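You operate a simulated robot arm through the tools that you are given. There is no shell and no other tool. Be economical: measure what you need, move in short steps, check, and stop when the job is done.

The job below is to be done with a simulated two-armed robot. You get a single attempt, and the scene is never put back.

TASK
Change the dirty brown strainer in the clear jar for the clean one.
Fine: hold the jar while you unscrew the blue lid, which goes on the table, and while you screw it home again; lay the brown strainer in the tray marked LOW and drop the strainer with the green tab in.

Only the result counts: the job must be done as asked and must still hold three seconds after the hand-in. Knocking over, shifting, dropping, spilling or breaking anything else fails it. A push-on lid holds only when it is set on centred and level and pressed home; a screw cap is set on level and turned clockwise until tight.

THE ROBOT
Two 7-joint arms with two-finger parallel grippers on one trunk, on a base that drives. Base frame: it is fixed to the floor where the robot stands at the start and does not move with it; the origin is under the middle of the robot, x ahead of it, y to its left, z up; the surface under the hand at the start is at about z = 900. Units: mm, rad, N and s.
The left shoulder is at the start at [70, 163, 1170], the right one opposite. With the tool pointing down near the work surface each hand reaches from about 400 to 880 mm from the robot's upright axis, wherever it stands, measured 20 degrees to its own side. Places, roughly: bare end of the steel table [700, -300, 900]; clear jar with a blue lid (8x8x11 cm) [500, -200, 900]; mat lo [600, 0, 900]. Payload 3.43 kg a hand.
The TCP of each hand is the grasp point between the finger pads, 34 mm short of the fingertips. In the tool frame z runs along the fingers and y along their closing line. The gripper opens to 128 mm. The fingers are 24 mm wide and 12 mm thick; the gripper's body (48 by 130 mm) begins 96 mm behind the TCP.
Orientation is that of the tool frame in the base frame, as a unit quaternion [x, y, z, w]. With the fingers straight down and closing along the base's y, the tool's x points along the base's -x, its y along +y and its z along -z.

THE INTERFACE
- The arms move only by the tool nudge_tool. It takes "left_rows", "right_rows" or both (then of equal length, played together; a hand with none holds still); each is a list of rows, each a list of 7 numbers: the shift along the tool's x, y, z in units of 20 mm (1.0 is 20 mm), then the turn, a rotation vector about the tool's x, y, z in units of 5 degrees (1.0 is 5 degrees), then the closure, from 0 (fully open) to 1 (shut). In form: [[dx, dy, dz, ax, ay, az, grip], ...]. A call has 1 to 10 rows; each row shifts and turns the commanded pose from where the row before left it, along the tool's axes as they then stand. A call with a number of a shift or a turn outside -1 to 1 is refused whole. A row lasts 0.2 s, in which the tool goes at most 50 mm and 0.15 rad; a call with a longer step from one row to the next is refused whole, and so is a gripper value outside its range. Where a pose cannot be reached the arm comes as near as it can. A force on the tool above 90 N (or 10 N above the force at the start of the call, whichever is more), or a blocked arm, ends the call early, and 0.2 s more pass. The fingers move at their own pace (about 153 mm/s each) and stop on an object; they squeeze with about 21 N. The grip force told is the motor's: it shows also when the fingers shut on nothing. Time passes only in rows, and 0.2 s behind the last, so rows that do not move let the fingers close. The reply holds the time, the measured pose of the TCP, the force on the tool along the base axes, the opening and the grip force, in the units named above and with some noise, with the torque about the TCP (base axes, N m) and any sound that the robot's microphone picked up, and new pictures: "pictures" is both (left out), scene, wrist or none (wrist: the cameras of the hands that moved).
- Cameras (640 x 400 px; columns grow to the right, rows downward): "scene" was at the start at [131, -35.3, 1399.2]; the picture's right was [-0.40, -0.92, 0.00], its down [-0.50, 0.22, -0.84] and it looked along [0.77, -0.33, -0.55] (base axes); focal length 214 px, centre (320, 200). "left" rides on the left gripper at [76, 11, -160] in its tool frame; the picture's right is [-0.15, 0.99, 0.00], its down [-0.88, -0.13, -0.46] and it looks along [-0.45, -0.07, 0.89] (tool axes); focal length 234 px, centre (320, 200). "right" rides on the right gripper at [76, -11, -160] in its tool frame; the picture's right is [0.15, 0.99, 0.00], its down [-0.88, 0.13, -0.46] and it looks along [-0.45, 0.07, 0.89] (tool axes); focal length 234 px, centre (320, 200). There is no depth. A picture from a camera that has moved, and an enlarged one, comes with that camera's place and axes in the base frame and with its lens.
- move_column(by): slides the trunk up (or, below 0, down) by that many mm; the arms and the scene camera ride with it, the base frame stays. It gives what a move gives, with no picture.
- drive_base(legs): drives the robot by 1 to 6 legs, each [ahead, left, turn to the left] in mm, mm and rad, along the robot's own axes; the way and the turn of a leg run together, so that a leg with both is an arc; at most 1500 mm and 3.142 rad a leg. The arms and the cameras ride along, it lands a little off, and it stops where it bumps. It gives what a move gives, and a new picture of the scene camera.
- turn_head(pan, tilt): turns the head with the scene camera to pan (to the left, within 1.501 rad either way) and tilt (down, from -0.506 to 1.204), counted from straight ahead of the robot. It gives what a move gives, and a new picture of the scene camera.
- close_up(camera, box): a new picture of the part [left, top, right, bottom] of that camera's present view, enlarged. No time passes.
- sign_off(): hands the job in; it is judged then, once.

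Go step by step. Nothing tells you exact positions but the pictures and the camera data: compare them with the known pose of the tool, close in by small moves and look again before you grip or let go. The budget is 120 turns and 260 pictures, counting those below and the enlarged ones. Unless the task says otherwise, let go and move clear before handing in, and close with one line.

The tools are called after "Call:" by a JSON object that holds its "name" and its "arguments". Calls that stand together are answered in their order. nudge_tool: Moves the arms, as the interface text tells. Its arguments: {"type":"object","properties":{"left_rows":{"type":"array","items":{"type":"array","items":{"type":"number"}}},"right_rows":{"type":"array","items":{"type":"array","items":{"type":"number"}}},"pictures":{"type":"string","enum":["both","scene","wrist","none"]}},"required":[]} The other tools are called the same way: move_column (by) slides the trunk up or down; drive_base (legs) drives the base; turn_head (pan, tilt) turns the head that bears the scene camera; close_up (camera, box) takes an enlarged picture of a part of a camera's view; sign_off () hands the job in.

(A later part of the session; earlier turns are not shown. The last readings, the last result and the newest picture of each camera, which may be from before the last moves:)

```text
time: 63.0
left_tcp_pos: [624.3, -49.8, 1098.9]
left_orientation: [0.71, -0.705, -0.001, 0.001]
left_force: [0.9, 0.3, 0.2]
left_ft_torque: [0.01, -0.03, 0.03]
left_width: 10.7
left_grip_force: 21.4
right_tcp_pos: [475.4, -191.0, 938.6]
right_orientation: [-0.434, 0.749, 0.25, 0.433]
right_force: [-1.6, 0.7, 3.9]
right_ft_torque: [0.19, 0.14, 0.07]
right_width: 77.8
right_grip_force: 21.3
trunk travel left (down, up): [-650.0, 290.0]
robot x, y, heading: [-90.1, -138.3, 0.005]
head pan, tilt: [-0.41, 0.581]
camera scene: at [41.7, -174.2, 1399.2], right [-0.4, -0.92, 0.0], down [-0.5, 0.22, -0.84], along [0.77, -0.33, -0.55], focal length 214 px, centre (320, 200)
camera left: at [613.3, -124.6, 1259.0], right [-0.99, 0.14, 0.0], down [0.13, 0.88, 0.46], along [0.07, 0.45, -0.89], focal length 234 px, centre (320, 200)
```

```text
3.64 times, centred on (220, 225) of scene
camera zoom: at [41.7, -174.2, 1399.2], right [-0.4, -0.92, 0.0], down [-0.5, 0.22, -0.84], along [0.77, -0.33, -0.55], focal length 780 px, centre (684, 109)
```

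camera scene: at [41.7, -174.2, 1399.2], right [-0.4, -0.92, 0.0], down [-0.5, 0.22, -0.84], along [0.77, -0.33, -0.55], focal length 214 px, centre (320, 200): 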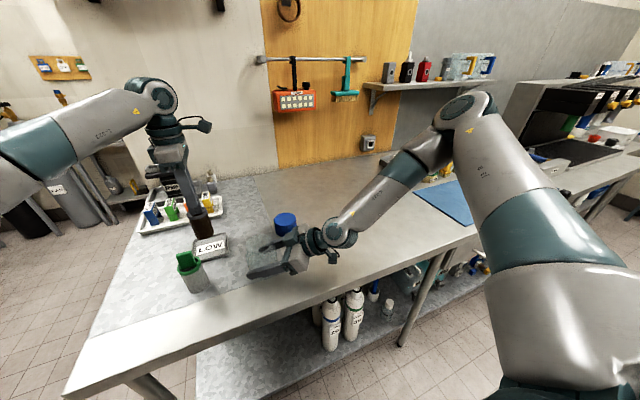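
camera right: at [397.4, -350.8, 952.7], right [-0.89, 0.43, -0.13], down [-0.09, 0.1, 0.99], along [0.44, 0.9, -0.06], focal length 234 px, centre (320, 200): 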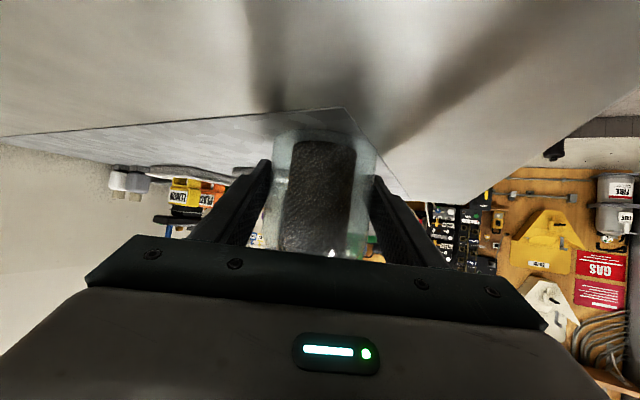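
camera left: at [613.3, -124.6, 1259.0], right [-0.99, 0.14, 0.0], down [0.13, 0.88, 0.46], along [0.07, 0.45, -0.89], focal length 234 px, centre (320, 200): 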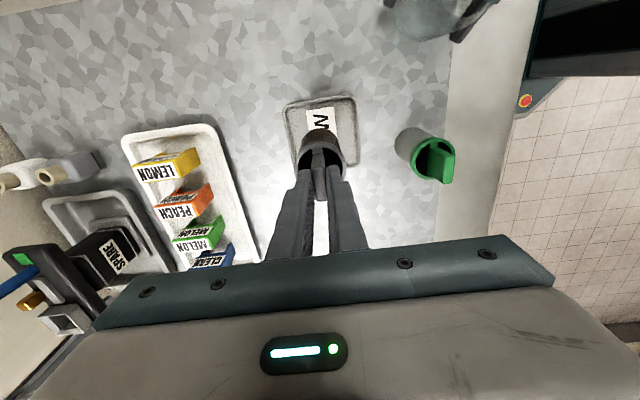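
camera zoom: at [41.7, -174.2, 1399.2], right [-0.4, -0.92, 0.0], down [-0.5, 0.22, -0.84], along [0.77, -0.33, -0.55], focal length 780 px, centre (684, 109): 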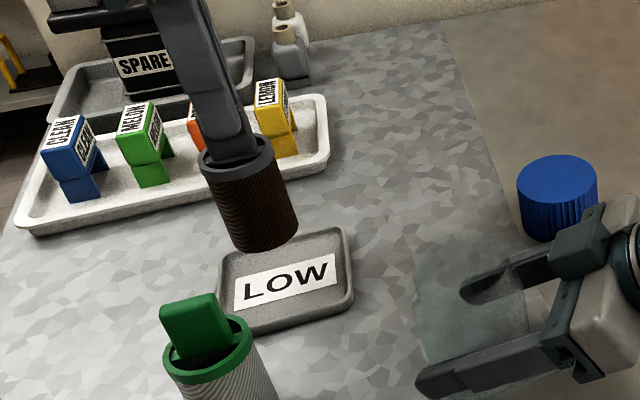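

The strainer hangs almost over the tray's centre. I'll correct 3 mm and lower until near the tray floor.

Call:
{"name": "nudge_tool", "arguments": {"left_rows": [[0.1, 0.15, 0.7, 0, 0, 0, 1], [0, 0, 0.8, 0, 0, 0, 1], [0, 0, 0.6, 0, 0, 0, 1], [0, 0, 0.2, 0, 0, 0, 1]]}}

Call:
{"name": "close_up", "arguments": {"camera": "scene", "box": [150, 190, 270, 290]}}

Call:
{"name": "close_up", "arguments": {"camera": "left", "box": [240, 60, 400, 200]}}

```text
time: 64.0
left_tcp_pos: [621.7, -51.6, 1053.7]
left_orientation: [0.709, -0.706, 0.0, -0.001]
left_force: [0.0, 0.1, 0.3]
left_ft_torque: [0.01, -0.04, 0.0]
left_width: 10.9
left_grip_force: 20.7
right_tcp_pos: [473.5, -192.5, 937.3]
right_orientation: [-0.434, 0.75, 0.25, 0.433]
right_force: [-0.8, -0.2, 2.7]
right_ft_torque: [0.15, 0.15, 0.04]
right_width: 78.1
right_grip_force: 20.9
trunk travel left (down, up): [-650.0, 290.0]
robot x, y, heading: [-91.2, -138.9, 0.006]
head pan, tilt: [-0.41, 0.581]
camera scene: at [41.9, -174.2, 1399.2], right [-0.4, -0.92, 0.0], down [-0.5, 0.22, -0.84], along [0.77, -0.33, -0.55], focal length 214 px, centre (320, 200)
camera left: at [609.7, -127.3, 1214.1], right [-0.99, 0.14, 0.0], down [0.13, 0.88, 0.46], along [0.07, 0.45, -0.89], focal length 234 px, centre (320, 200)
```

scene: 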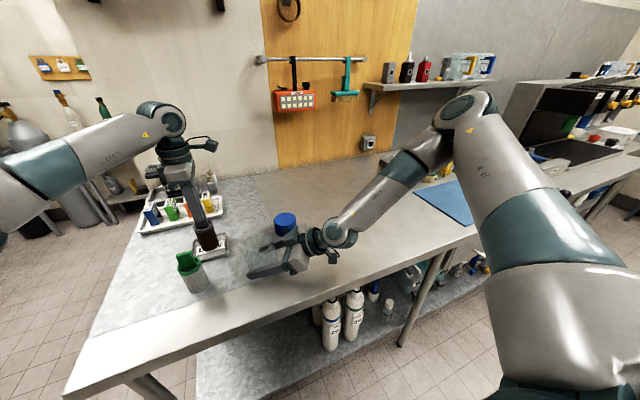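
left: 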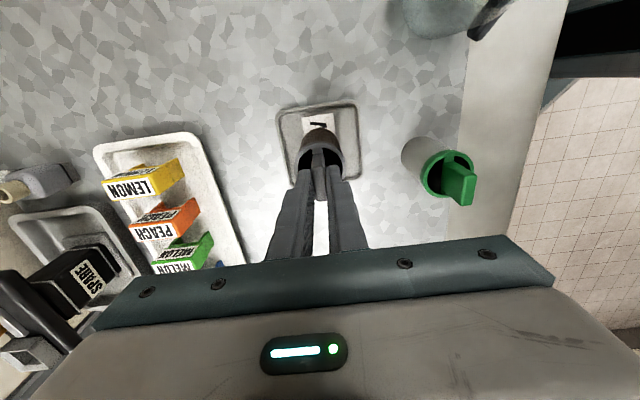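

```text
4.00 times, centred on (210, 240) of scene
camera zoom: at [41.9, -174.2, 1399.2], right [-0.4, -0.92, 0.0], down [-0.5, 0.22, -0.84], along [0.77, -0.33, -0.55], focal length 858 px, centre (760, 40)
```

zoom: 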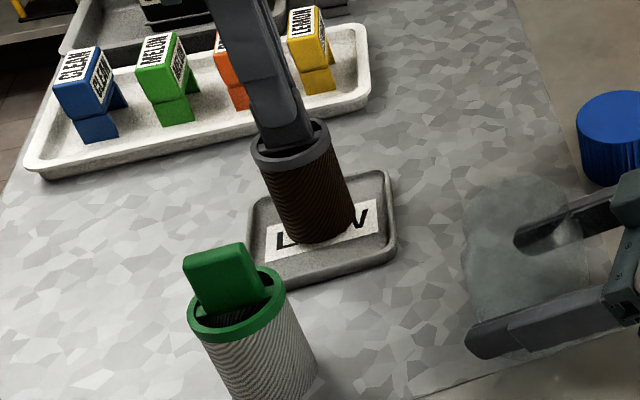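

```text
2.86 times, centred on (320, 130) of left
camera zoom: at [609.7, -127.3, 1214.1], right [-0.99, 0.14, 0.0], down [0.13, 0.88, 0.46], along [0.07, 0.45, -0.89], focal length 669 px, centre (320, 400)
```

zoom: 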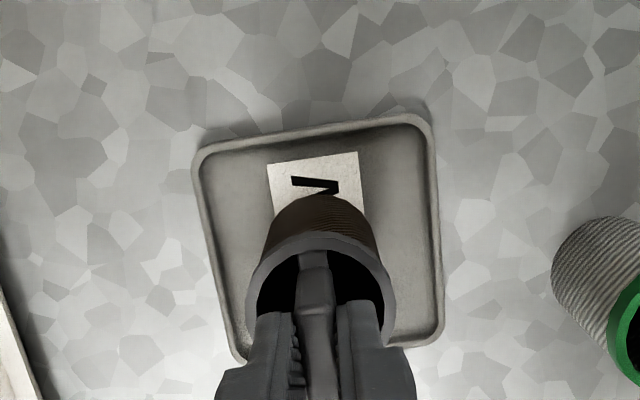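

Well centred in the tray. I'll lower in small steps until contact.

Call:
{"name": "nudge_tool", "arguments": {"left_rows": [[0, 0, 0.2, 0, 0, 0, 1], [0, 0, 0.15, 0, 0, 0, 1], [0, 0, 0.1, 0, 0, 0, 1], [0, 0, 0.08, 0, 0, 0, 1], [0, 0, 0, 0, 0, 0, 1]], "pictures": "none"}}

```text
time: 65.2
left_tcp_pos: [620.1, -52.9, 1045.2]
left_orientation: [0.709, -0.705, 0.002, 0.0]
left_force: [2.5, 1.1, 18.7]
left_ft_torque: [0.08, -0.08, 0.01]
left_width: 11.3
left_grip_force: 20.7
right_tcp_pos: [473.7, -192.2, 939.2]
right_orientation: [-0.435, 0.749, 0.251, 0.433]
right_force: [-0.5, -0.4, 0.1]
right_ft_torque: [-0.01, 0.02, -0.02]
right_width: 77.9
right_grip_force: 21.2
trunk travel left (down, up): [-650.0, 290.0]
robot x, y, heading: [-88.6, -138.5, 0.005]
head pan, tilt: [-0.41, 0.581]
```

It stands on the tray. I'll relieve the pressure, open, and rise.

Call:
{"name": "nudge_tool", "arguments": {"left_rows": [[0, 0, -0.08, 0, 0, 0, 1], [0, 0, 0, 0, 0, 0, 0.9], [0, 0, 0, 0, 0, 0, 0.75], [0, 0, 0, 0, 0, 0, 0.6], [0, 0, -0.3, 0, 0, 0, 0.6], [0, 0, -0.8, 0, 0, 0, 0.6], [0, 0, -1, 0, 0, 0, 0.6], [0, 0, -1, 0, 0, 0, 0.6]]}}

Call:
{"name": "close_up", "arguments": {"camera": "scene", "box": [150, 190, 270, 290]}}

Call:
{"name": "close_up", "arguments": {"camera": "left", "box": [260, 90, 480, 210]}}

```text
time: 67.0
left_tcp_pos: [621.9, -51.6, 1105.7]
left_orientation: [0.709, -0.705, 0.001, 0.001]
left_force: [0.2, 0.4, 0.4]
left_ft_torque: [-0.02, -0.03, 0.0]
left_width: 51.3
left_grip_force: 0.0
right_tcp_pos: [474.4, -191.8, 938.1]
right_orientation: [-0.435, 0.749, 0.251, 0.432]
right_force: [-1.0, -1.7, 4.0]
right_ft_torque: [0.09, 0.14, 0.03]
right_width: 77.8
right_grip_force: 20.9
trunk travel left (down, up): [-650.0, 290.0]
robot x, y, heading: [-91.1, -138.0, -0.002]
head pan, tilt: [-0.41, 0.581]
camera scene: at [41.8, -174.4, 1399.2], right [-0.4, -0.92, 0.0], down [-0.5, 0.22, -0.84], along [0.77, -0.33, -0.55], focal length 214 px, centre (320, 200)
camera left: at [609.3, -126.6, 1266.3], right [-0.99, 0.14, 0.0], down [0.13, 0.88, 0.46], along [0.07, 0.45, -0.89], focal length 234 px, centre (320, 200)
```

scene: 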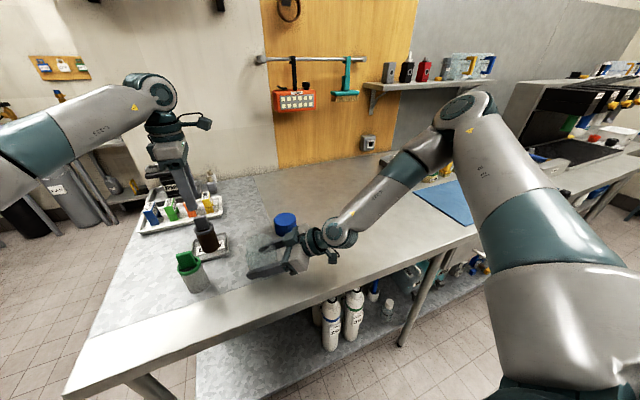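
left: 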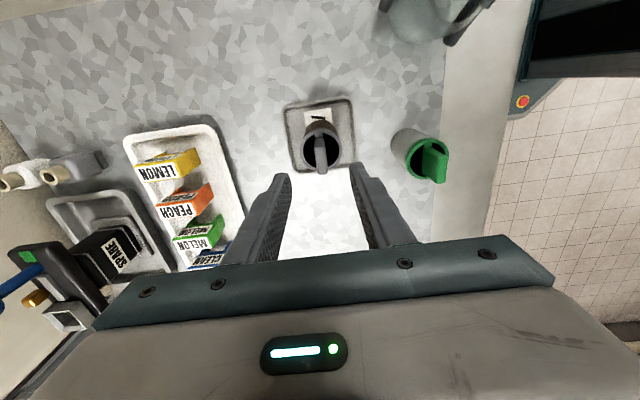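

```text
4.00 times, centred on (210, 240) of scene
camera zoom: at [41.8, -174.4, 1399.2], right [-0.4, -0.92, 0.0], down [-0.5, 0.22, -0.84], along [0.77, -0.33, -0.55], focal length 858 px, centre (760, 40)
```

zoom: 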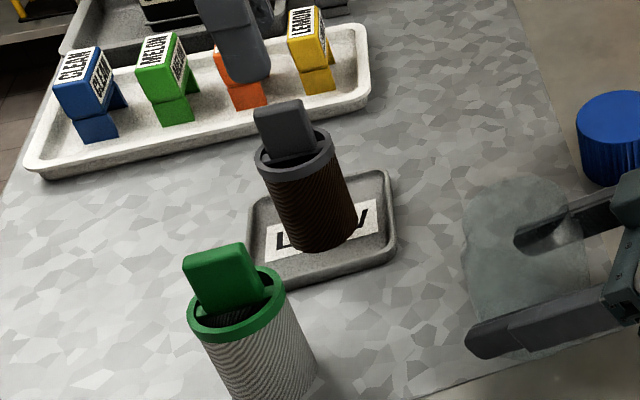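

```text
2.91 times, centred on (370, 150) of left
camera zoom: at [609.3, -126.6, 1266.3], right [-0.99, 0.14, 0.0], down [0.13, 0.88, 0.46], along [0.07, 0.45, -0.89], focal length 681 px, centre (174, 346)
```

zoom: 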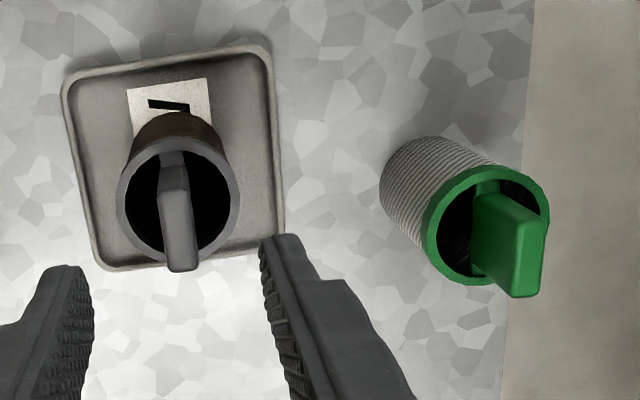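

The brown strainer stands in the LOW tray. I'll move over the green-tabbed one, near [489,-22].

Call:
{"name": "nudge_tool", "arguments": {"left_rows": [[0, 0, -0.5, 0, 0, 0, 0.6], [-0.2, 0.95, 0, 0, 0, 0, 0.6], [-0.2, 0.95, 0, 0, 0, 0, 0.6], [-0.2, 0.95, 0, 0, 0, 0, 0.6], [-0.2, 0.95, 0, 0, 0, 0, 0.6], [-0.2, 0.95, 0, 0, 0, 0, 0.6], [-0.2, 0.95, 0, 0, 0, 0, 0.6], [-0.3, 0.95, 0, 0, 0, 0, 0.6]]}}

Call:
{"name": "close_up", "arguments": {"camera": "left", "box": [260, 90, 380, 200]}}

Call:
{"name": "close_up", "arguments": {"camera": "scene", "box": [150, 220, 250, 310]}}

```text
time: 68.8
left_tcp_pos: [489.0, -22.1, 1115.5]
left_orientation: [0.709, -0.705, 0.0, -0.001]
left_force: [-0.6, -0.1, -0.7]
left_ft_torque: [-0.03, -0.01, 0.03]
left_width: 51.3
left_grip_force: 0.1
right_tcp_pos: [475.1, -191.6, 938.3]
right_orientation: [-0.434, 0.749, 0.25, 0.433]
right_force: [-0.2, 1.0, 0.6]
right_ft_torque: [0.09, 0.05, -0.01]
right_width: 77.6
right_grip_force: 21.1
trunk travel left (down, up): [-650.0, 290.0]
robot x, y, heading: [-90.5, -135.4, 0.005]
head pan, tilt: [-0.41, 0.581]
camera scene: at [41.8, -173.8, 1399.2], right [-0.4, -0.92, 0.0], down [-0.5, 0.22, -0.84], along [0.77, -0.33, -0.55], focal length 214 px, centre (320, 200)
camera left: at [476.1, -97.8, 1276.0], right [-0.99, 0.14, 0.0], down [0.13, 0.88, 0.46], along [0.07, 0.45, -0.89], focal length 234 px, centre (320, 200)
```

scene: 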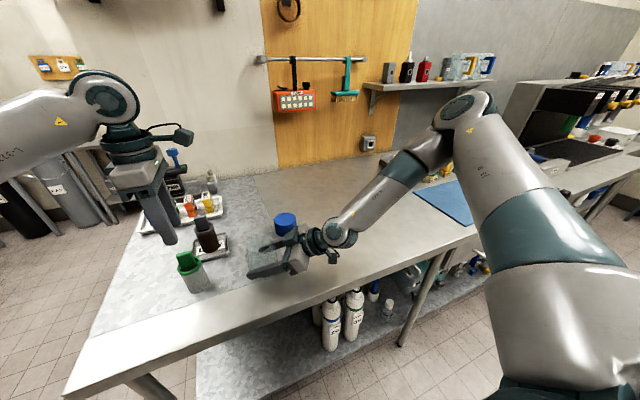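
left: 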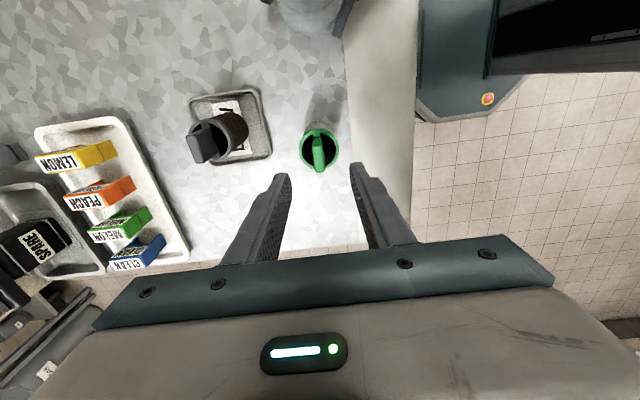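

```text
3.64 times, centred on (320, 145) of left
camera zoom: at [476.1, -97.8, 1276.0], right [-0.99, 0.14, 0.0], down [0.13, 0.88, 0.46], along [0.07, 0.45, -0.89], focal length 852 px, centre (320, 400)
```

zoom: 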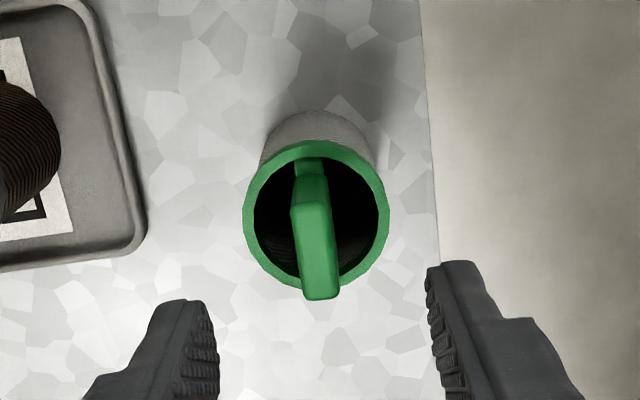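

```text
4.44 times, centred on (200, 265) of scene
camera zoom: at [41.8, -173.8, 1399.2], right [-0.4, -0.92, 0.0], down [-0.5, 0.22, -0.84], along [0.77, -0.33, -0.55], focal length 953 px, centre (853, -89)
```

zoom: 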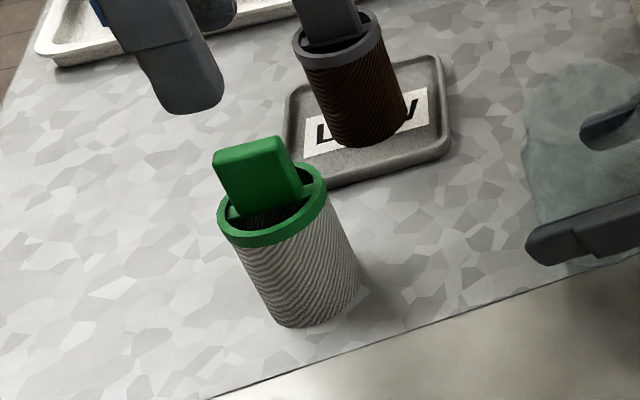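

The green tab is centred under the hand. I'll lower onto it.

Call:
{"name": "nudge_tool", "arguments": {"left_rows": [[0, 0, 0.7, 0, 0, 0, 0.6], [0, 0, 0.9, 0, 0, 0, 0.6], [0, 0, 0.9, 0, 0, 0, 0.6], [0, 0, 0.8, 0, 0, 0, 0.6], [0, 0, 0.4, 0, 0, 0, 0.6]]}}

Call:
{"name": "close_up", "arguments": {"camera": "left", "box": [240, 90, 400, 240]}}

Call:
{"name": "close_up", "arguments": {"camera": "scene", "box": [150, 220, 250, 310]}}

```text
time: 70.0
left_tcp_pos: [487.9, -23.5, 1041.5]
left_orientation: [0.709, -0.705, 0.0, 0.0]
left_force: [-0.1, 0.0, -0.5]
left_ft_torque: [-0.01, -0.01, 0.0]
left_width: 51.2
left_grip_force: 0.1
right_tcp_pos: [476.6, -191.3, 938.0]
right_orientation: [-0.435, 0.749, 0.25, 0.433]
right_force: [-0.6, -0.3, 0.6]
right_ft_torque: [0.07, 0.08, 0.03]
right_width: 77.7
right_grip_force: 20.7
trunk travel left (down, up): [-650.0, 290.0]
robot x, y, heading: [-88.1, -139.4, 0.001]
head pan, tilt: [-0.41, 0.581]
camera scene: at [42.1, -174.2, 1399.2], right [-0.4, -0.92, 0.0], down [-0.5, 0.22, -0.84], along [0.77, -0.33, -0.55], focal length 214 px, centre (320, 200)
camera left: at [476.7, -98.4, 1201.7], right [-0.99, 0.14, 0.0], down [0.13, 0.88, 0.46], along [0.06, 0.45, -0.89], focal length 234 px, centre (320, 200)
```

scene: 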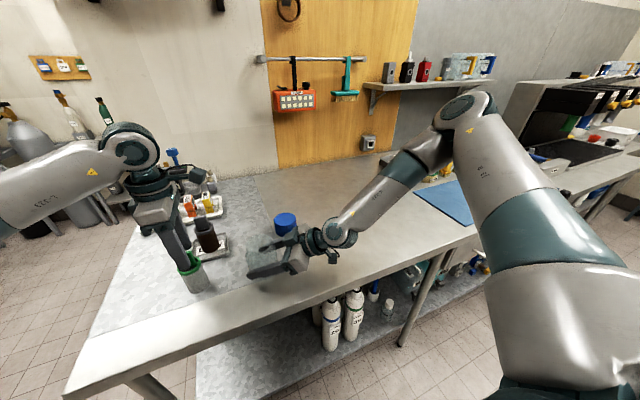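
left: 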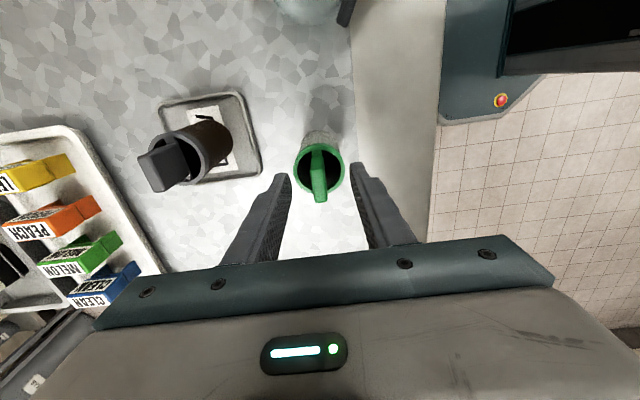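

```text
2.67 times, centred on (320, 165) of left
camera zoom: at [476.7, -98.4, 1201.7], right [-0.99, 0.14, 0.0], down [0.13, 0.88, 0.46], along [0.06, 0.45, -0.89], focal length 624 px, centre (320, 293)
```

zoom: 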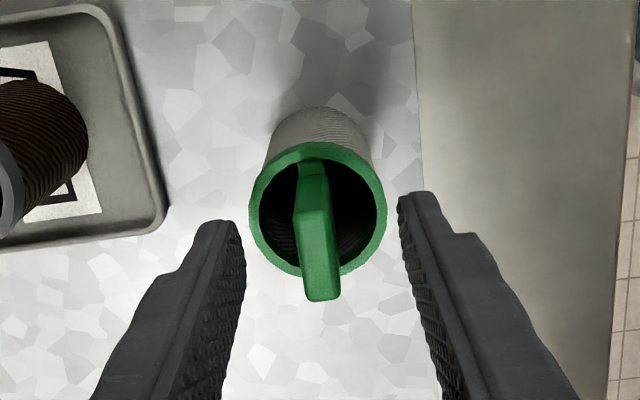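

```text
4.44 times, centred on (200, 265) of scene
camera zoom: at [42.1, -174.2, 1399.2], right [-0.4, -0.92, 0.0], down [-0.5, 0.22, -0.84], along [0.77, -0.33, -0.55], focal length 953 px, centre (853, -89)
```

zoom: 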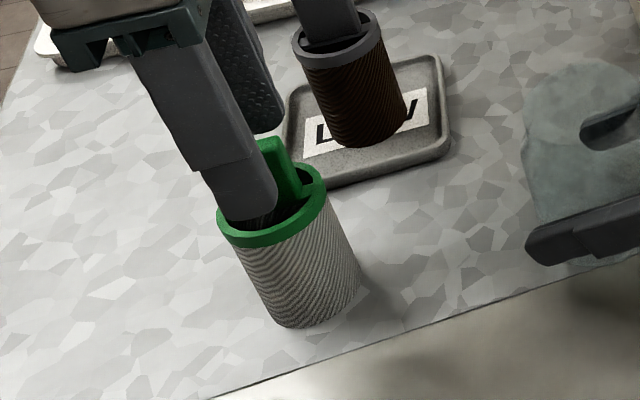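

Centred between the pads. I'll close on the tab.

Call:
{"name": "nudge_tool", "arguments": {"left_rows": [[-0.1, 0, 0.1, 0, 0, 0, 0.68], [0, 0, 0, 0, 0, 0, 0.76], [0, 0, 0, 0, 0, 0, 0.84], [0, 0, 0, 0, 0, 0, 0.92], [0, 0, 0, 0, 0, 0, 1], [0, 0, 0, 0, 0, 0, 1]], "pictures": "wrist"}}

```text
time: 71.4
left_tcp_pos: [489.7, -21.2, 1039.4]
left_orientation: [0.709, -0.705, 0.0, 0.0]
left_force: [0.5, 0.6, 0.4]
left_ft_torque: [0.02, 0.01, -0.03]
left_width: 10.9
left_grip_force: 21.3
right_tcp_pos: [474.7, -191.0, 936.9]
right_orientation: [-0.434, 0.749, 0.251, 0.433]
right_force: [-0.4, 0.2, 0.8]
right_ft_torque: [0.09, 0.03, -0.02]
right_width: 77.5
right_grip_force: 21.2
trunk travel left (down, up): [-650.0, 290.0]
robot x, y, heading: [-88.6, -137.7, 0.002]
head pan, tilt: [-0.41, 0.581]
camera left: at [477.2, -96.3, 1199.7], right [-0.99, 0.14, 0.0], down [0.13, 0.88, 0.46], along [0.06, 0.45, -0.89], focal length 234 px, centre (320, 200)
```

left: 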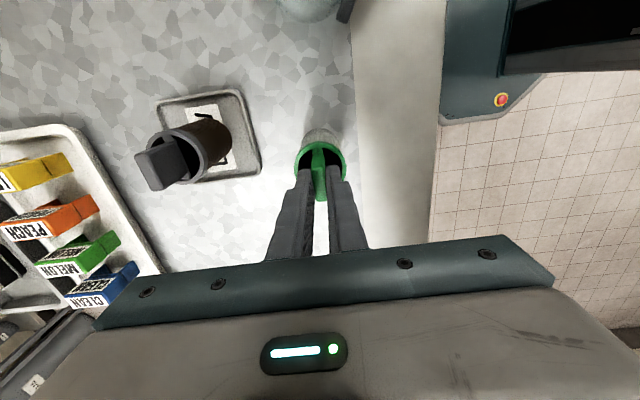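

Gripped at 10.9 mm. I'll lift it and carry it over the jar.

Call:
{"name": "nudge_tool", "arguments": {"left_rows": [[0, 0, -0.4, 0, 0, 0, 1], [0, 0, -0.8, 0, 0, 0, 1], [0, 0, -1, 0, 0, 0, 1], [0, 0, -1, 0, 0, 0, 1], [0, 0, -1, 0, 0, 0, 1], [0, 0, -1, 0, 0, 0, 1], [0, 0, -1, 0, 0, 0, 1], [0, 0, -0.5, 0, 0, 0, 1]], "pictures": "none"}}

Call:
{"name": "nudge_tool", "arguments": {"left_rows": [[0.5, 0, 0, 0, 0, 0, 1], [0.9, 0.1, 0, 0, 0, 0, 1], [0.95, 0.1, 0, 0, 0, 0, 1], [1, 0.1, 0, 0, 0, 0, 1], [1, 0.1, 0, 0, 0, 0, 1], [1, 0.1, 0, 0, 0, 0, 1], [1, 0.1, 0, 0, 0, 0, 1], [1, 0.1, 0, 0, 0, 0, 1], [0.7, 0.02, 0, 0, 0, 0, 1], [0.4, 0, 0, 0, 0, 0, 1]]}}

Call:
{"name": "close_up", "arguments": {"camera": "scene", "box": [200, 170, 320, 280]}}

Call:
{"name": "close_up", "arguments": {"camera": "left", "box": [260, 70, 380, 180]}}

```text
time: 73.2
left_tcp_pos: [487.1, -21.7, 1176.1]
left_orientation: [0.708, -0.706, 0.0, 0.001]
left_force: [0.4, 0.5, -0.9]
left_ft_torque: [0.03, 0.0, -0.01]
left_width: 11.0
left_grip_force: 20.8
right_tcp_pos: [474.7, -193.0, 938.8]
right_orientation: [-0.434, 0.75, 0.25, 0.433]
right_force: [0.3, -0.3, -0.3]
right_ft_torque: [0.05, 0.01, 0.04]
right_width: 77.7
right_grip_force: 21.0
trunk travel left (down, up): [-650.0, 290.0]
robot x, y, heading: [-89.8, -138.4, 0.001]
head pan, tilt: [-0.41, 0.581]
```

```text
time: 75.4
left_tcp_pos: [475.4, -190.3, 1175.3]
left_orientation: [0.709, -0.705, 0.001, 0.0]
left_force: [0.4, 0.7, -0.1]
left_ft_torque: [0.0, 0.0, -0.03]
left_width: 11.0
left_grip_force: 21.0
right_tcp_pos: [475.8, -192.5, 938.5]
right_orientation: [-0.434, 0.749, 0.251, 0.432]
right_force: [-0.8, -1.1, 0.2]
right_ft_torque: [0.01, 0.02, 0.02]
right_width: 77.6
right_grip_force: 20.4
trunk travel left (down, up): [-650.0, 290.0]
robot x, y, heading: [-88.6, -136.9, 0.007]
head pan, tilt: [-0.41, 0.581]
camera scene: at [42.4, -174.5, 1399.2], right [-0.4, -0.92, 0.0], down [-0.5, 0.22, -0.84], along [0.77, -0.33, -0.55], focal length 214 px, centre (320, 200)
camera left: at [462.6, -265.8, 1333.9], right [-0.99, 0.14, 0.0], down [0.13, 0.88, 0.46], along [0.06, 0.45, -0.89], focal length 234 px, centre (320, 200)
```

scene: 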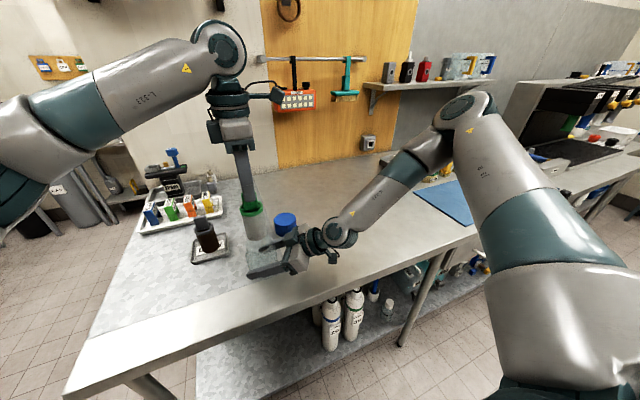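
left: 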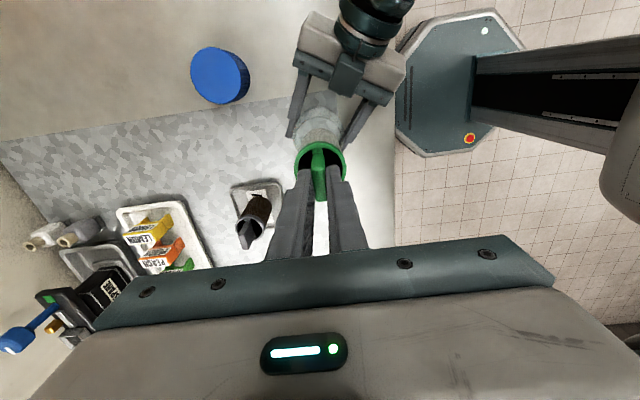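

```text
3.64 times, centred on (260, 225) of scene
camera zoom: at [42.4, -174.5, 1399.2], right [-0.4, -0.92, 0.0], down [-0.5, 0.22, -0.84], along [0.77, -0.33, -0.55], focal length 780 px, centre (538, 109)
```

zoom: 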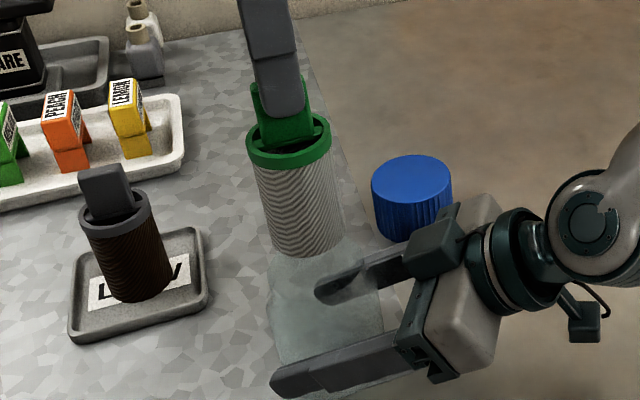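

```text
3.64 times, centred on (320, 125) of left
camera zoom: at [462.6, -265.8, 1333.9], right [-0.99, 0.14, 0.0], down [0.13, 0.88, 0.46], along [0.06, 0.45, -0.89], focal length 852 px, centre (320, 473)
```

zoom: 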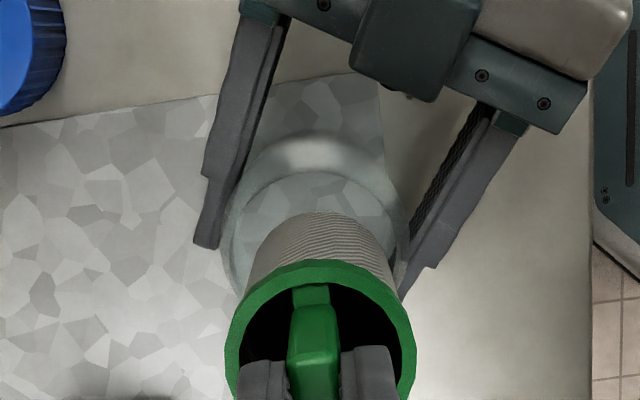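

The strainer hangs over the jar within 1–2 mm. I'll shift 1 mm and lower its bottom just into the mouth.

Call:
{"name": "nudge_tool", "arguments": {"left_rows": [[0, -0.05, 0.5, 0, 0, 0, 1], [0, 0, 0.7, 0, 0, 0, 1], [0, 0, 0.5, 0, 0, 0, 1], [0, 0, 0.4, 0, 0, 0, 1], [0, 0, 0.3, 0, 0, 0, 1]]}}

Call:
{"name": "close_up", "arguments": {"camera": "scene", "box": [210, 190, 310, 280]}}

Call:
{"name": "close_up", "arguments": {"camera": "left", "box": [260, 70, 380, 180]}}

```text
time: 76.6
left_tcp_pos: [476.3, -188.8, 1126.3]
left_orientation: [0.709, -0.705, -0.001, 0.0]
left_force: [-0.3, -0.6, 0.1]
left_ft_torque: [0.0, 0.0, 0.01]
left_width: 11.1
left_grip_force: 21.2
right_tcp_pos: [475.1, -191.1, 937.7]
right_orientation: [-0.434, 0.749, 0.25, 0.433]
right_force: [-0.7, 0.7, -0.3]
right_ft_torque: [0.01, -0.03, -0.02]
right_width: 77.7
right_grip_force: 20.8
trunk travel left (down, up): [-650.0, 290.0]
robot x, y, heading: [-86.5, -138.8, 0.003]
head pan, tilt: [-0.41, 0.581]
camera scene: at [42.5, -174.3, 1399.2], right [-0.4, -0.92, 0.0], down [-0.5, 0.22, -0.84], along [0.77, -0.33, -0.55], focal length 214 px, centre (320, 200)
camera left: at [464.4, -265.0, 1286.4], right [-0.99, 0.14, 0.0], down [0.13, 0.88, 0.46], along [0.06, 0.45, -0.89], focal length 234 px, centre (320, 200)
```

scene: 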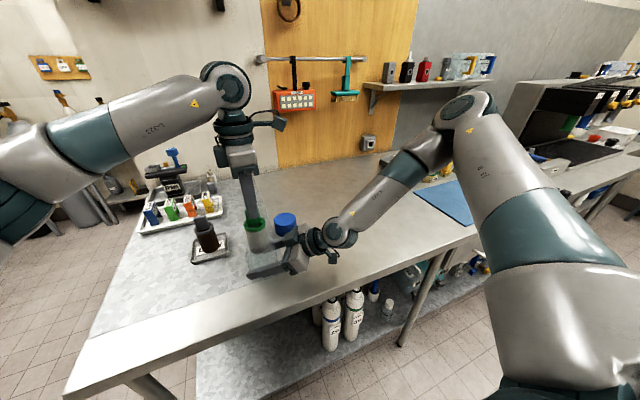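
left: 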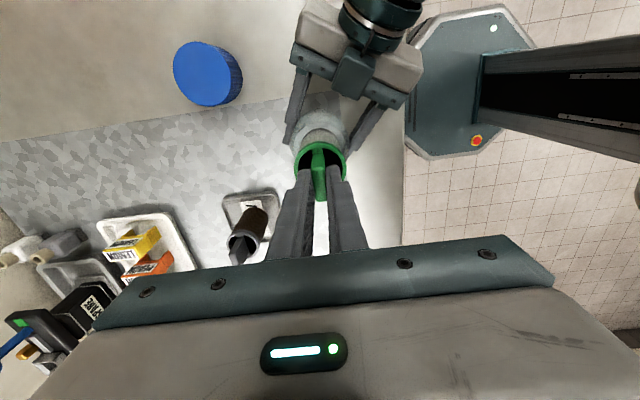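

```text
4.44 times, centred on (260, 235) of scene
camera zoom: at [42.5, -174.3, 1399.2], right [-0.4, -0.92, 0.0], down [-0.5, 0.22, -0.84], along [0.77, -0.33, -0.55], focal length 953 px, centre (587, 44)
```

zoom: 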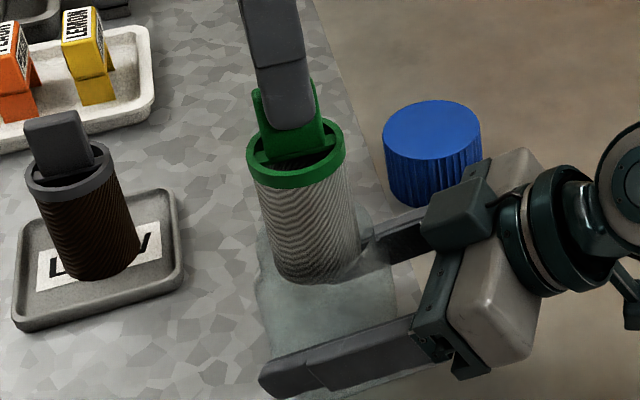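

```text
3.64 times, centred on (320, 125) of left
camera zoom: at [464.4, -265.0, 1286.4], right [-0.99, 0.14, 0.0], down [0.13, 0.88, 0.46], along [0.06, 0.45, -0.89], focal length 852 px, centre (320, 473)
```

zoom: 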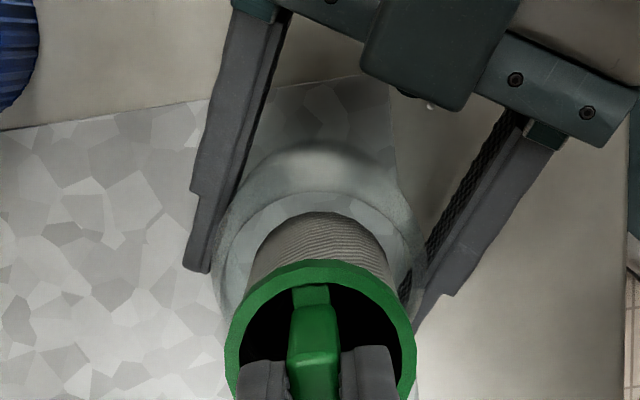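

It looks aligned with the mouth. I'll lower 24 mm in small steps and check the forces.

Call:
{"name": "nudge_tool", "arguments": {"left_rows": [[0, 0, 0.2, 0, 0, 0, 1], [0, 0, 0.25, 0, 0, 0, 1], [0, 0, 0.25, 0, 0, 0, 1], [0, 0, 0.25, 0, 0, 0, 1], [0, 0, 0.25, 0, 0, 0, 1]], "pictures": "none"}}

Call:
{"name": "close_up", "arguments": {"camera": "scene", "box": [220, 200, 300, 270]}}

```text
time: 77.8
left_tcp_pos: [476.2, -192.2, 1100.5]
left_orientation: [0.709, -0.705, 0.0, 0.0]
left_force: [-0.8, 0.8, -0.4]
left_ft_torque: [0.0, 0.01, 0.01]
left_width: 11.0
left_grip_force: 21.4
right_tcp_pos: [475.6, -192.6, 937.3]
right_orientation: [-0.435, 0.749, 0.25, 0.432]
right_force: [0.0, -0.1, 0.6]
right_ft_torque: [0.0, -0.03, 0.0]
right_width: 77.4
right_grip_force: 21.2
trunk travel left (down, up): [-650.0, 290.0]
robot x, y, heading: [-87.5, -139.1, 0.003]
head pan, tilt: [-0.41, 0.581]
```

```text
5.71 times, centred on (260, 235) of scene
camera zoom: at [42.5, -174.3, 1399.2], right [-0.4, -0.92, 0.0], down [-0.5, 0.22, -0.84], along [0.77, -0.33, -0.55], focal length 1226 px, centre (663, 0)
```

zoom: 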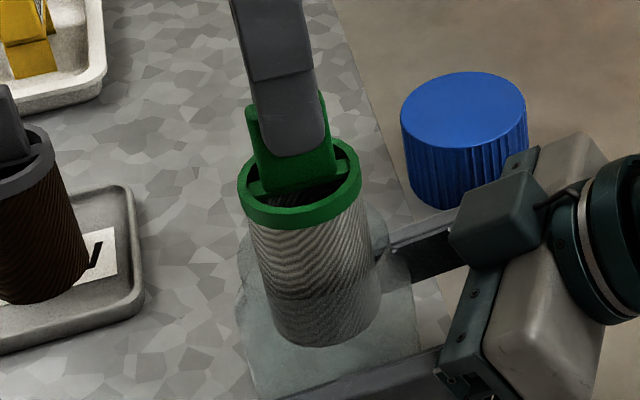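

It is entering the jar without resistance. I'll continue down to just above the floor.

Call:
{"name": "nudge_tool", "arguments": {"left_rows": [[0, 0, 0.5, 0, 0, 0, 1], [0, 0, 0.5, 0, 0, 0, 1], [0, 0, 0.5, 0, 0, 0, 1], [0, 0, 0.5, 0, 0, 0, 1], [0, 0, 0.3, 0, 0, 0, 1], [0, 0, 0.2, 0, 0, 0, 1], [0, 0, 0, 0, 0, 0, 1]], "pictures": "none"}}

Call:
{"name": "close_up", "arguments": {"camera": "scene", "box": [220, 200, 300, 270]}}

```text
time: 79.4
left_tcp_pos: [476.2, -189.2, 1052.8]
left_orientation: [0.709, -0.705, -0.001, 0.0]
left_force: [-0.8, 0.3, 0.1]
left_ft_torque: [-0.01, 0.03, -0.05]
left_width: 11.0
left_grip_force: 20.8
right_tcp_pos: [475.5, -191.3, 937.9]
right_orientation: [-0.435, 0.749, 0.251, 0.432]
right_force: [-0.9, -0.8, 0.0]
right_ft_torque: [0.04, 0.03, -0.01]
right_width: 77.5
right_grip_force: 21.2
trunk travel left (down, up): [-650.0, 290.0]
robot x, y, heading: [-91.3, -139.2, 0.004]
head pan, tilt: [-0.41, 0.581]
```

```text
5.71 times, centred on (260, 235) of scene
camera zoom: at [42.4, -174.3, 1399.2], right [-0.4, -0.92, 0.0], down [-0.5, 0.22, -0.84], along [0.77, -0.33, -0.55], focal length 1226 px, centre (663, 0)
```

zoom: 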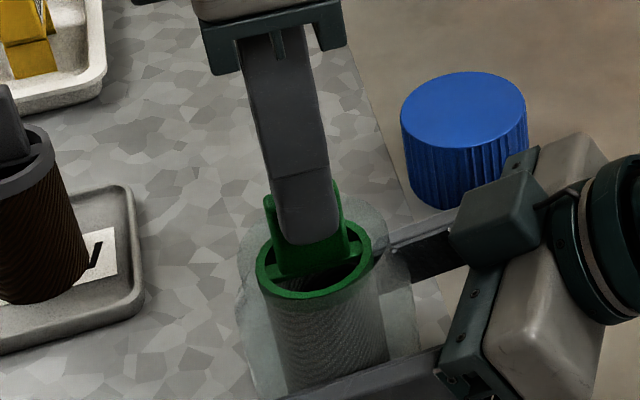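

Almost seated, with no force. I'll lower the last bit until it touches the jar floor.

Call:
{"name": "nudge_tool", "arguments": {"left_rows": [[0, 0, 0.15, 0, 0, 0, 1], [0, 0, 0.1, 0, 0, 0, 1], [0, 0, 0.1, 0, 0, 0, 1], [0, 0, 0.1, 0, 0, 0, 1], [0, 0, 0, 0, 0, 0, 1]], "pictures": "none"}}

```text
time: 80.6
left_tcp_pos: [476.7, -189.5, 1043.0]
left_orientation: [0.709, -0.705, 0.0, 0.0]
left_force: [-0.7, 0.4, 6.3]
left_ft_torque: [0.11, 0.05, 0.02]
left_width: 11.2
left_grip_force: 21.3
right_tcp_pos: [475.4, -191.1, 938.5]
right_orientation: [-0.434, 0.75, 0.25, 0.432]
right_force: [2.3, 0.2, -2.3]
right_ft_torque: [0.16, 0.08, -0.01]
right_width: 77.6
right_grip_force: 21.0
trunk travel left (down, up): [-650.0, 290.0]
robot x, y, heading: [-90.2, -142.6, 0.004]
head pan, tilt: [-0.41, 0.581]
```

It has touched down inside the jar. I'll release the tab and rise.

Call:
{"name": "nudge_tool", "arguments": {"left_rows": [[0, 0, -0.02, 0, 0, 0, 0.9], [0, 0, 0, 0, 0, 0, 0.75], [0, 0, 0, 0, 0, 0, 0.6], [0, 0, -0.3, 0, 0, 0, 0.6], [0, 0, -0.8, 0, 0, 0, 0.6], [0, 0, -1, 0, 0, 0, 0.6], [0, 0, -1, 0, 0, 0, 0.6], [0, 0, -1, 0, 0, 0, 0.6], [0, 0, -1, 0, 0, 0, 0.6]]}}

Call:
{"name": "close_up", "arguments": {"camera": "scene", "box": [220, 200, 300, 270]}}

Call:
{"name": "close_up", "arguments": {"camera": "left", "box": [170, 30, 350, 180]}}

```text
time: 82.6
left_tcp_pos: [475.3, -188.8, 1144.0]
left_orientation: [0.709, -0.705, 0.001, -0.001]
left_force: [0.0, 0.4, 0.5]
left_ft_torque: [0.0, 0.01, 0.0]
left_width: 51.2
left_grip_force: 0.1
right_tcp_pos: [474.6, -191.5, 938.0]
right_orientation: [-0.435, 0.749, 0.25, 0.433]
right_force: [-0.3, 0.2, -0.5]
right_ft_torque: [0.04, 0.02, 0.01]
right_width: 77.5
right_grip_force: 21.2
trunk travel left (down, up): [-650.0, 290.0]
robot x, y, heading: [-89.7, -139.0, 0.004]
head pan, tilt: [-0.41, 0.581]
camera scene: at [42.0, -174.5, 1399.1], right [-0.4, -0.92, 0.0], down [-0.5, 0.22, -0.84], along [0.77, -0.33, -0.55], focal length 214 px, centre (320, 200)
camera left: at [464.5, -264.8, 1305.0], right [-0.99, 0.14, 0.0], down [0.13, 0.88, 0.46], along [0.06, 0.45, -0.89], focal length 234 px, centre (320, 200)
```

scene: 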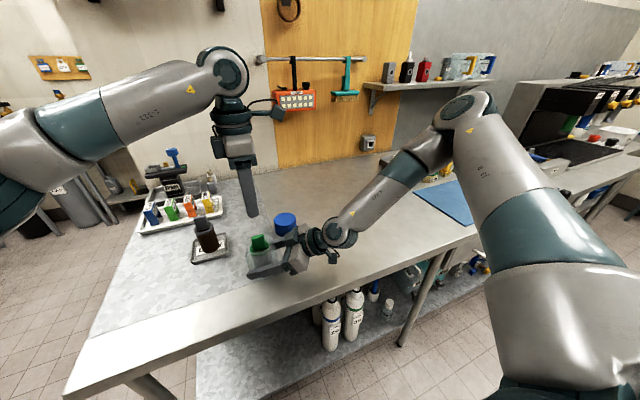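
left: 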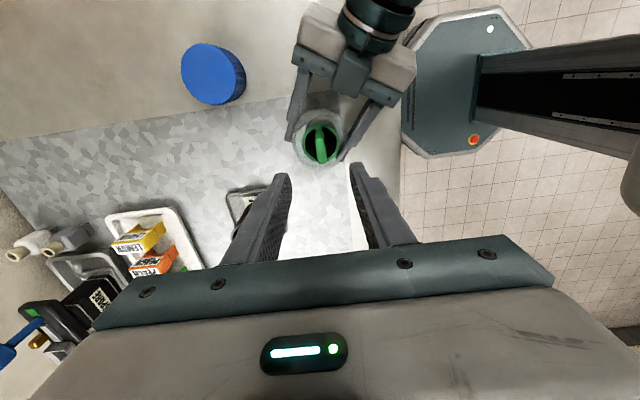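

```text
5.71 times, centred on (260, 235) of scene
camera zoom: at [42.0, -174.5, 1399.1], right [-0.4, -0.92, 0.0], down [-0.5, 0.22, -0.84], along [0.77, -0.33, -0.55], focal length 1226 px, centre (663, 0)
```

zoom: 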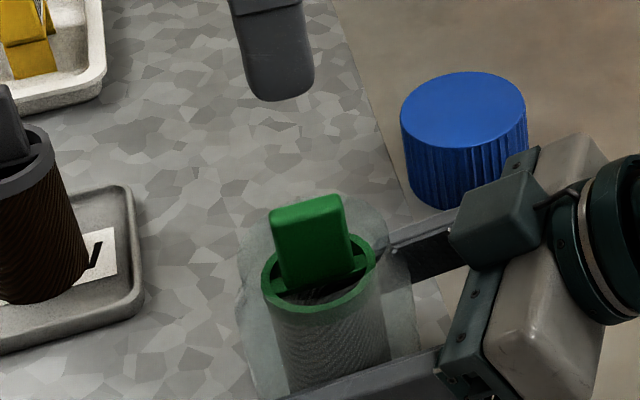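

```text
2.67 times, centred on (260, 105) of left
camera zoom: at [464.5, -264.8, 1305.0], right [-0.99, 0.14, 0.0], down [0.13, 0.88, 0.46], along [0.06, 0.45, -0.89], focal length 624 px, centre (480, 453)
```

zoom: 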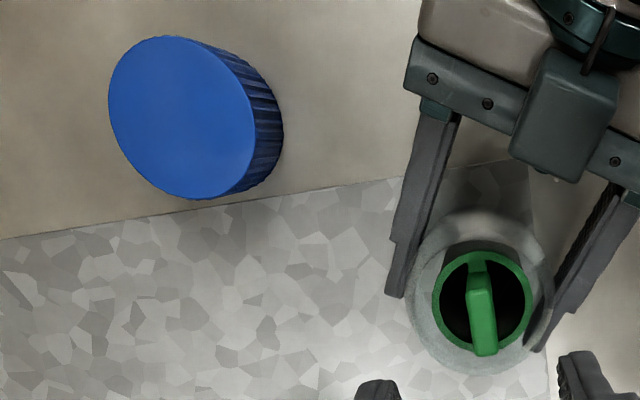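

The clean strainer is seated. Now I go back over the lid and wind the wrist back to yaw 255° for a long clockwise stroke.

Call:
{"name": "nudge_tool", "arguments": {"left_rows": [[0.73, -0.98, 0, 0, 0, 0, 0.4], [0.73, -0.98, 0, 0, 0, 0, 0.3], [0.73, -0.98, 0, 0, 0, 0, 0.2], [0.73, -0.98, 0, 0, 0, 0, 0.2], [0.73, -0.98, 0, 0, 0, 0, 0.2], [0.73, -0.98, 0.5, 0, 0, 0, 0.2], [0.7, -0.98, 0.9, 0, 0, 0, 0.2], [0, 0, 0.9, 0, 0, 0, 0.2], [0, 0, 0.8, 0, 0, -1, 0.2], [0, 0, 0, 0, 0, -1, 0.2]], "pictures": "wrist"}}

Call:
{"name": "nudge_tool", "arguments": {"left_rows": [[0, 0, 0, 0, 0, -1, 0.2], [0, 0, 0, 0, 0, -1, 0.2], [0, 0, 0, 0, 0, -1, 0.2], [0, 0, 0, 0, 0, -1, 0.2], [0, 0, 0, 0, 0, -1, 0.2], [0, 0, 0, 0, 0, -1, 0.2], [0, 0, 0, 0, 0, -1, 0.2], [0, 0, 0, 0, 0, -1, 0.2], [0, 0, 0, 0, 0, -1, 0.2], [0, 0, 0, 0, 0, -1, 0.2]], "pictures": "none"}}

Call:
{"name": "nudge_tool", "arguments": {"left_rows": [[0, 0, 0, 0, 0, -1, 0.2], [0, 0, 0, 0, 0, -1, 0.2], [0, 0, 0, 0, 0, -1, 0.2], [0, 0, 0, 0, 0, -1, 0.2], [0, 0, 0, 0, 0, -1, 0.2], [0, 0, 0, 0, 0, -1, 0.2], [0, 0, 0, 0, 0, -1, 0.2], [0, 0, 0, 0, 0, -1, 0.2], [0, 0, 0, 0, 0, -1, 0.2], [0, 0, 0, 0, 0, -1, 0.2]], "pictures": "none"}}

Call:
{"name": "nudge_tool", "arguments": {"left_rows": [[0, 0, 0, 0, 0, -1, 0.2], [0, 0, 0, 0, 0, -1, 0.2], [0, 0, 0, 0, 0, -1, 0.2], [0, 0, 0, 0, 0, -1, 0.2], [0, 0, 0, 0, 0, -1, 0.2], [0, 0, 0, 0, 0, -1, 0.2], [0, 0, 0, 0, 0, -1, 0.2], [0, 0, 0, 0, 0, -1, 0.2], [0, 0, 0, 0, 0, -1, 0.2], [0, 0, 0, 0, 0, -1, 0.2]], "pictures": "wrist"}}

```text
time: 84.8
left_tcp_pos: [613.5, -292.5, 1083.1]
left_orientation: [0.767, -0.641, 0.0, -0.001]
left_force: [0.4, 0.4, -0.1]
left_ft_torque: [-0.01, -0.03, -0.01]
left_width: 102.5
left_grip_force: 0.1
right_tcp_pos: [474.6, -192.6, 938.3]
right_orientation: [-0.434, 0.749, 0.251, 0.433]
right_force: [-0.9, -0.4, 1.6]
right_ft_torque: [0.0, 0.1, 0.02]
right_width: 77.5
right_grip_force: 21.0
trunk travel left (down, up): [-650.0, 290.0]
robot x, y, heading: [-89.4, -140.1, 0.006]
head pan, tilt: [-0.41, 0.581]
camera left: at [615.1, -368.9, 1243.1], right [-1.0, -0.03, 0.0], down [-0.03, 0.89, 0.46], along [-0.01, 0.46, -0.89], focal length 234 px, centre (320, 200)
```

left: 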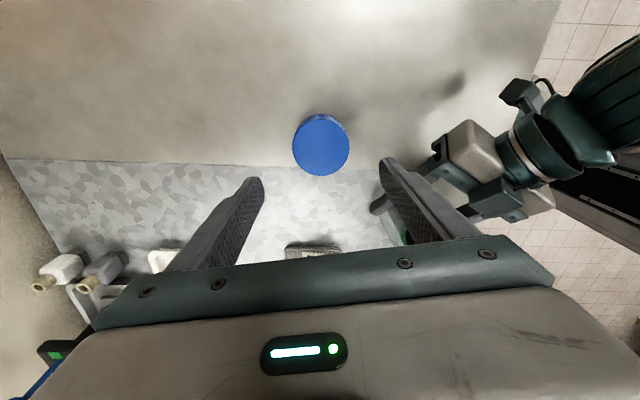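

```text
time: 87.0
left_tcp_pos: [614.1, -291.4, 1082.3]
left_orientation: [0.967, -0.256, 0.001, 0.0]
left_force: [-0.4, -0.9, -0.6]
left_ft_torque: [-0.01, 0.02, -0.01]
left_width: 102.3
left_grip_force: 0.1
right_tcp_pos: [476.4, -192.3, 938.5]
right_orientation: [-0.434, 0.749, 0.25, 0.433]
right_force: [0.2, -0.5, 0.2]
right_ft_torque: [0.02, 0.05, 0.02]
right_width: 77.6
right_grip_force: 21.1
trunk travel left (down, up): [-650.0, 290.0]
robot x, y, heading: [-87.0, -137.5, 0.002]
head pan, tilt: [-0.41, 0.581]
```

```text
time: 89.2
left_tcp_pos: [614.4, -290.9, 1084.0]
left_orientation: [0.984, 0.177, 0.001, 0.0]
left_force: [-0.7, -0.2, 0.4]
left_ft_torque: [-0.04, 0.04, -0.01]
left_width: 102.3
left_grip_force: 0.1
right_tcp_pos: [475.5, -192.4, 937.1]
right_orientation: [-0.434, 0.75, 0.25, 0.433]
right_force: [0.0, -1.0, 0.2]
right_ft_torque: [0.03, 0.07, 0.02]
right_width: 77.8
right_grip_force: 21.1
trunk travel left (down, up): [-650.0, 290.0]
robot x, y, heading: [-87.6, -135.3, 0.006]
head pan, tilt: [-0.41, 0.581]
```

```text
time: 91.4
left_tcp_pos: [615.0, -291.9, 1083.4]
left_orientation: [0.817, 0.577, 0.0, 0.0]
left_force: [0.4, 0.3, -0.5]
left_ft_torque: [0.0, -0.02, 0.02]
left_width: 102.6
left_grip_force: 0.1
right_tcp_pos: [475.6, -192.3, 937.7]
right_orientation: [-0.434, 0.749, 0.25, 0.433]
right_force: [-0.2, -0.8, -0.1]
right_ft_torque: [0.01, 0.07, 0.03]
right_width: 77.4
right_grip_force: 21.5
trunk travel left (down, up): [-650.0, 290.0]
robot x, y, heading: [-87.6, -141.0, 0.004]
head pan, tilt: [-0.41, 0.581]
camera left: at [649.0, -222.8, 1243.2], right [0.88, -0.47, 0.0], down [-0.42, -0.79, 0.46], along [-0.21, -0.4, -0.89], focal length 234 px, centre (320, 200)
```

left: 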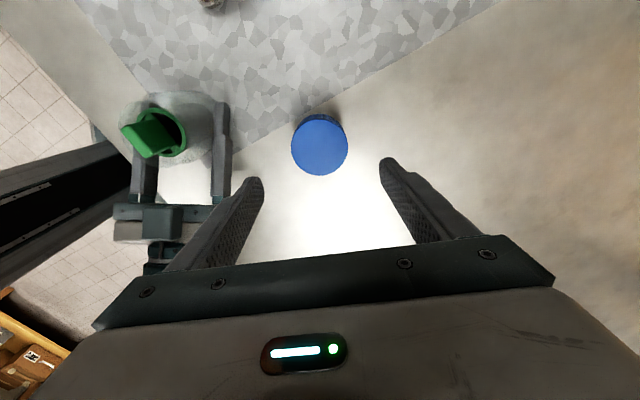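

The hand is right over the lid at yaw 250°, the same view as after release. I'll go down around it and grip.

Call:
{"name": "nudge_tool", "arguments": {"left_rows": [[0, 0, 0.5, 0, 0, -1, 0.2], [0, 0, 1, 0, 0, 0, 0.25], [0, 0, 1, 0, 0, 0, 0.25], [0, 0, 1, 0, 0, 0, 0.25], [0, 0, 1, 0, 0, 0, 0.25], [0, 0, 1, 0, 0, 0, 0.25], [0, 0, 0.7, 0, 0, 0, 0.25], [0, 0, 0.5, 0, 0, 0, 0.25]], "pictures": "wrist"}}

```text
time: 93.2
left_tcp_pos: [615.1, -290.9, 948.8]
left_orientation: [0.792, 0.611, 0.0, -0.001]
left_force: [-0.4, 1.0, -0.2]
left_ft_torque: [0.0, 0.01, 0.01]
left_width: 96.0
left_grip_force: 0.1
right_tcp_pos: [474.8, -191.3, 937.7]
right_orientation: [-0.435, 0.749, 0.25, 0.432]
right_force: [1.5, 0.8, 0.4]
right_ft_torque: [0.04, 0.08, 0.0]
right_width: 77.2
right_grip_force: 21.0
trunk travel left (down, up): [-650.0, 290.0]
robot x, y, heading: [-87.9, -139.6, 0.001]
head pan, tilt: [-0.41, 0.581]
camera left: at [642.9, -220.6, 1109.5], right [0.92, -0.39, 0.0], down [-0.35, -0.82, 0.46], along [-0.18, -0.42, -0.89], focal length 234 px, centre (320, 200)
```

left: 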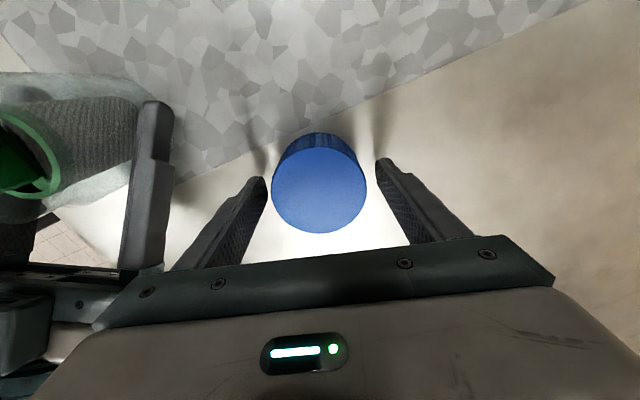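

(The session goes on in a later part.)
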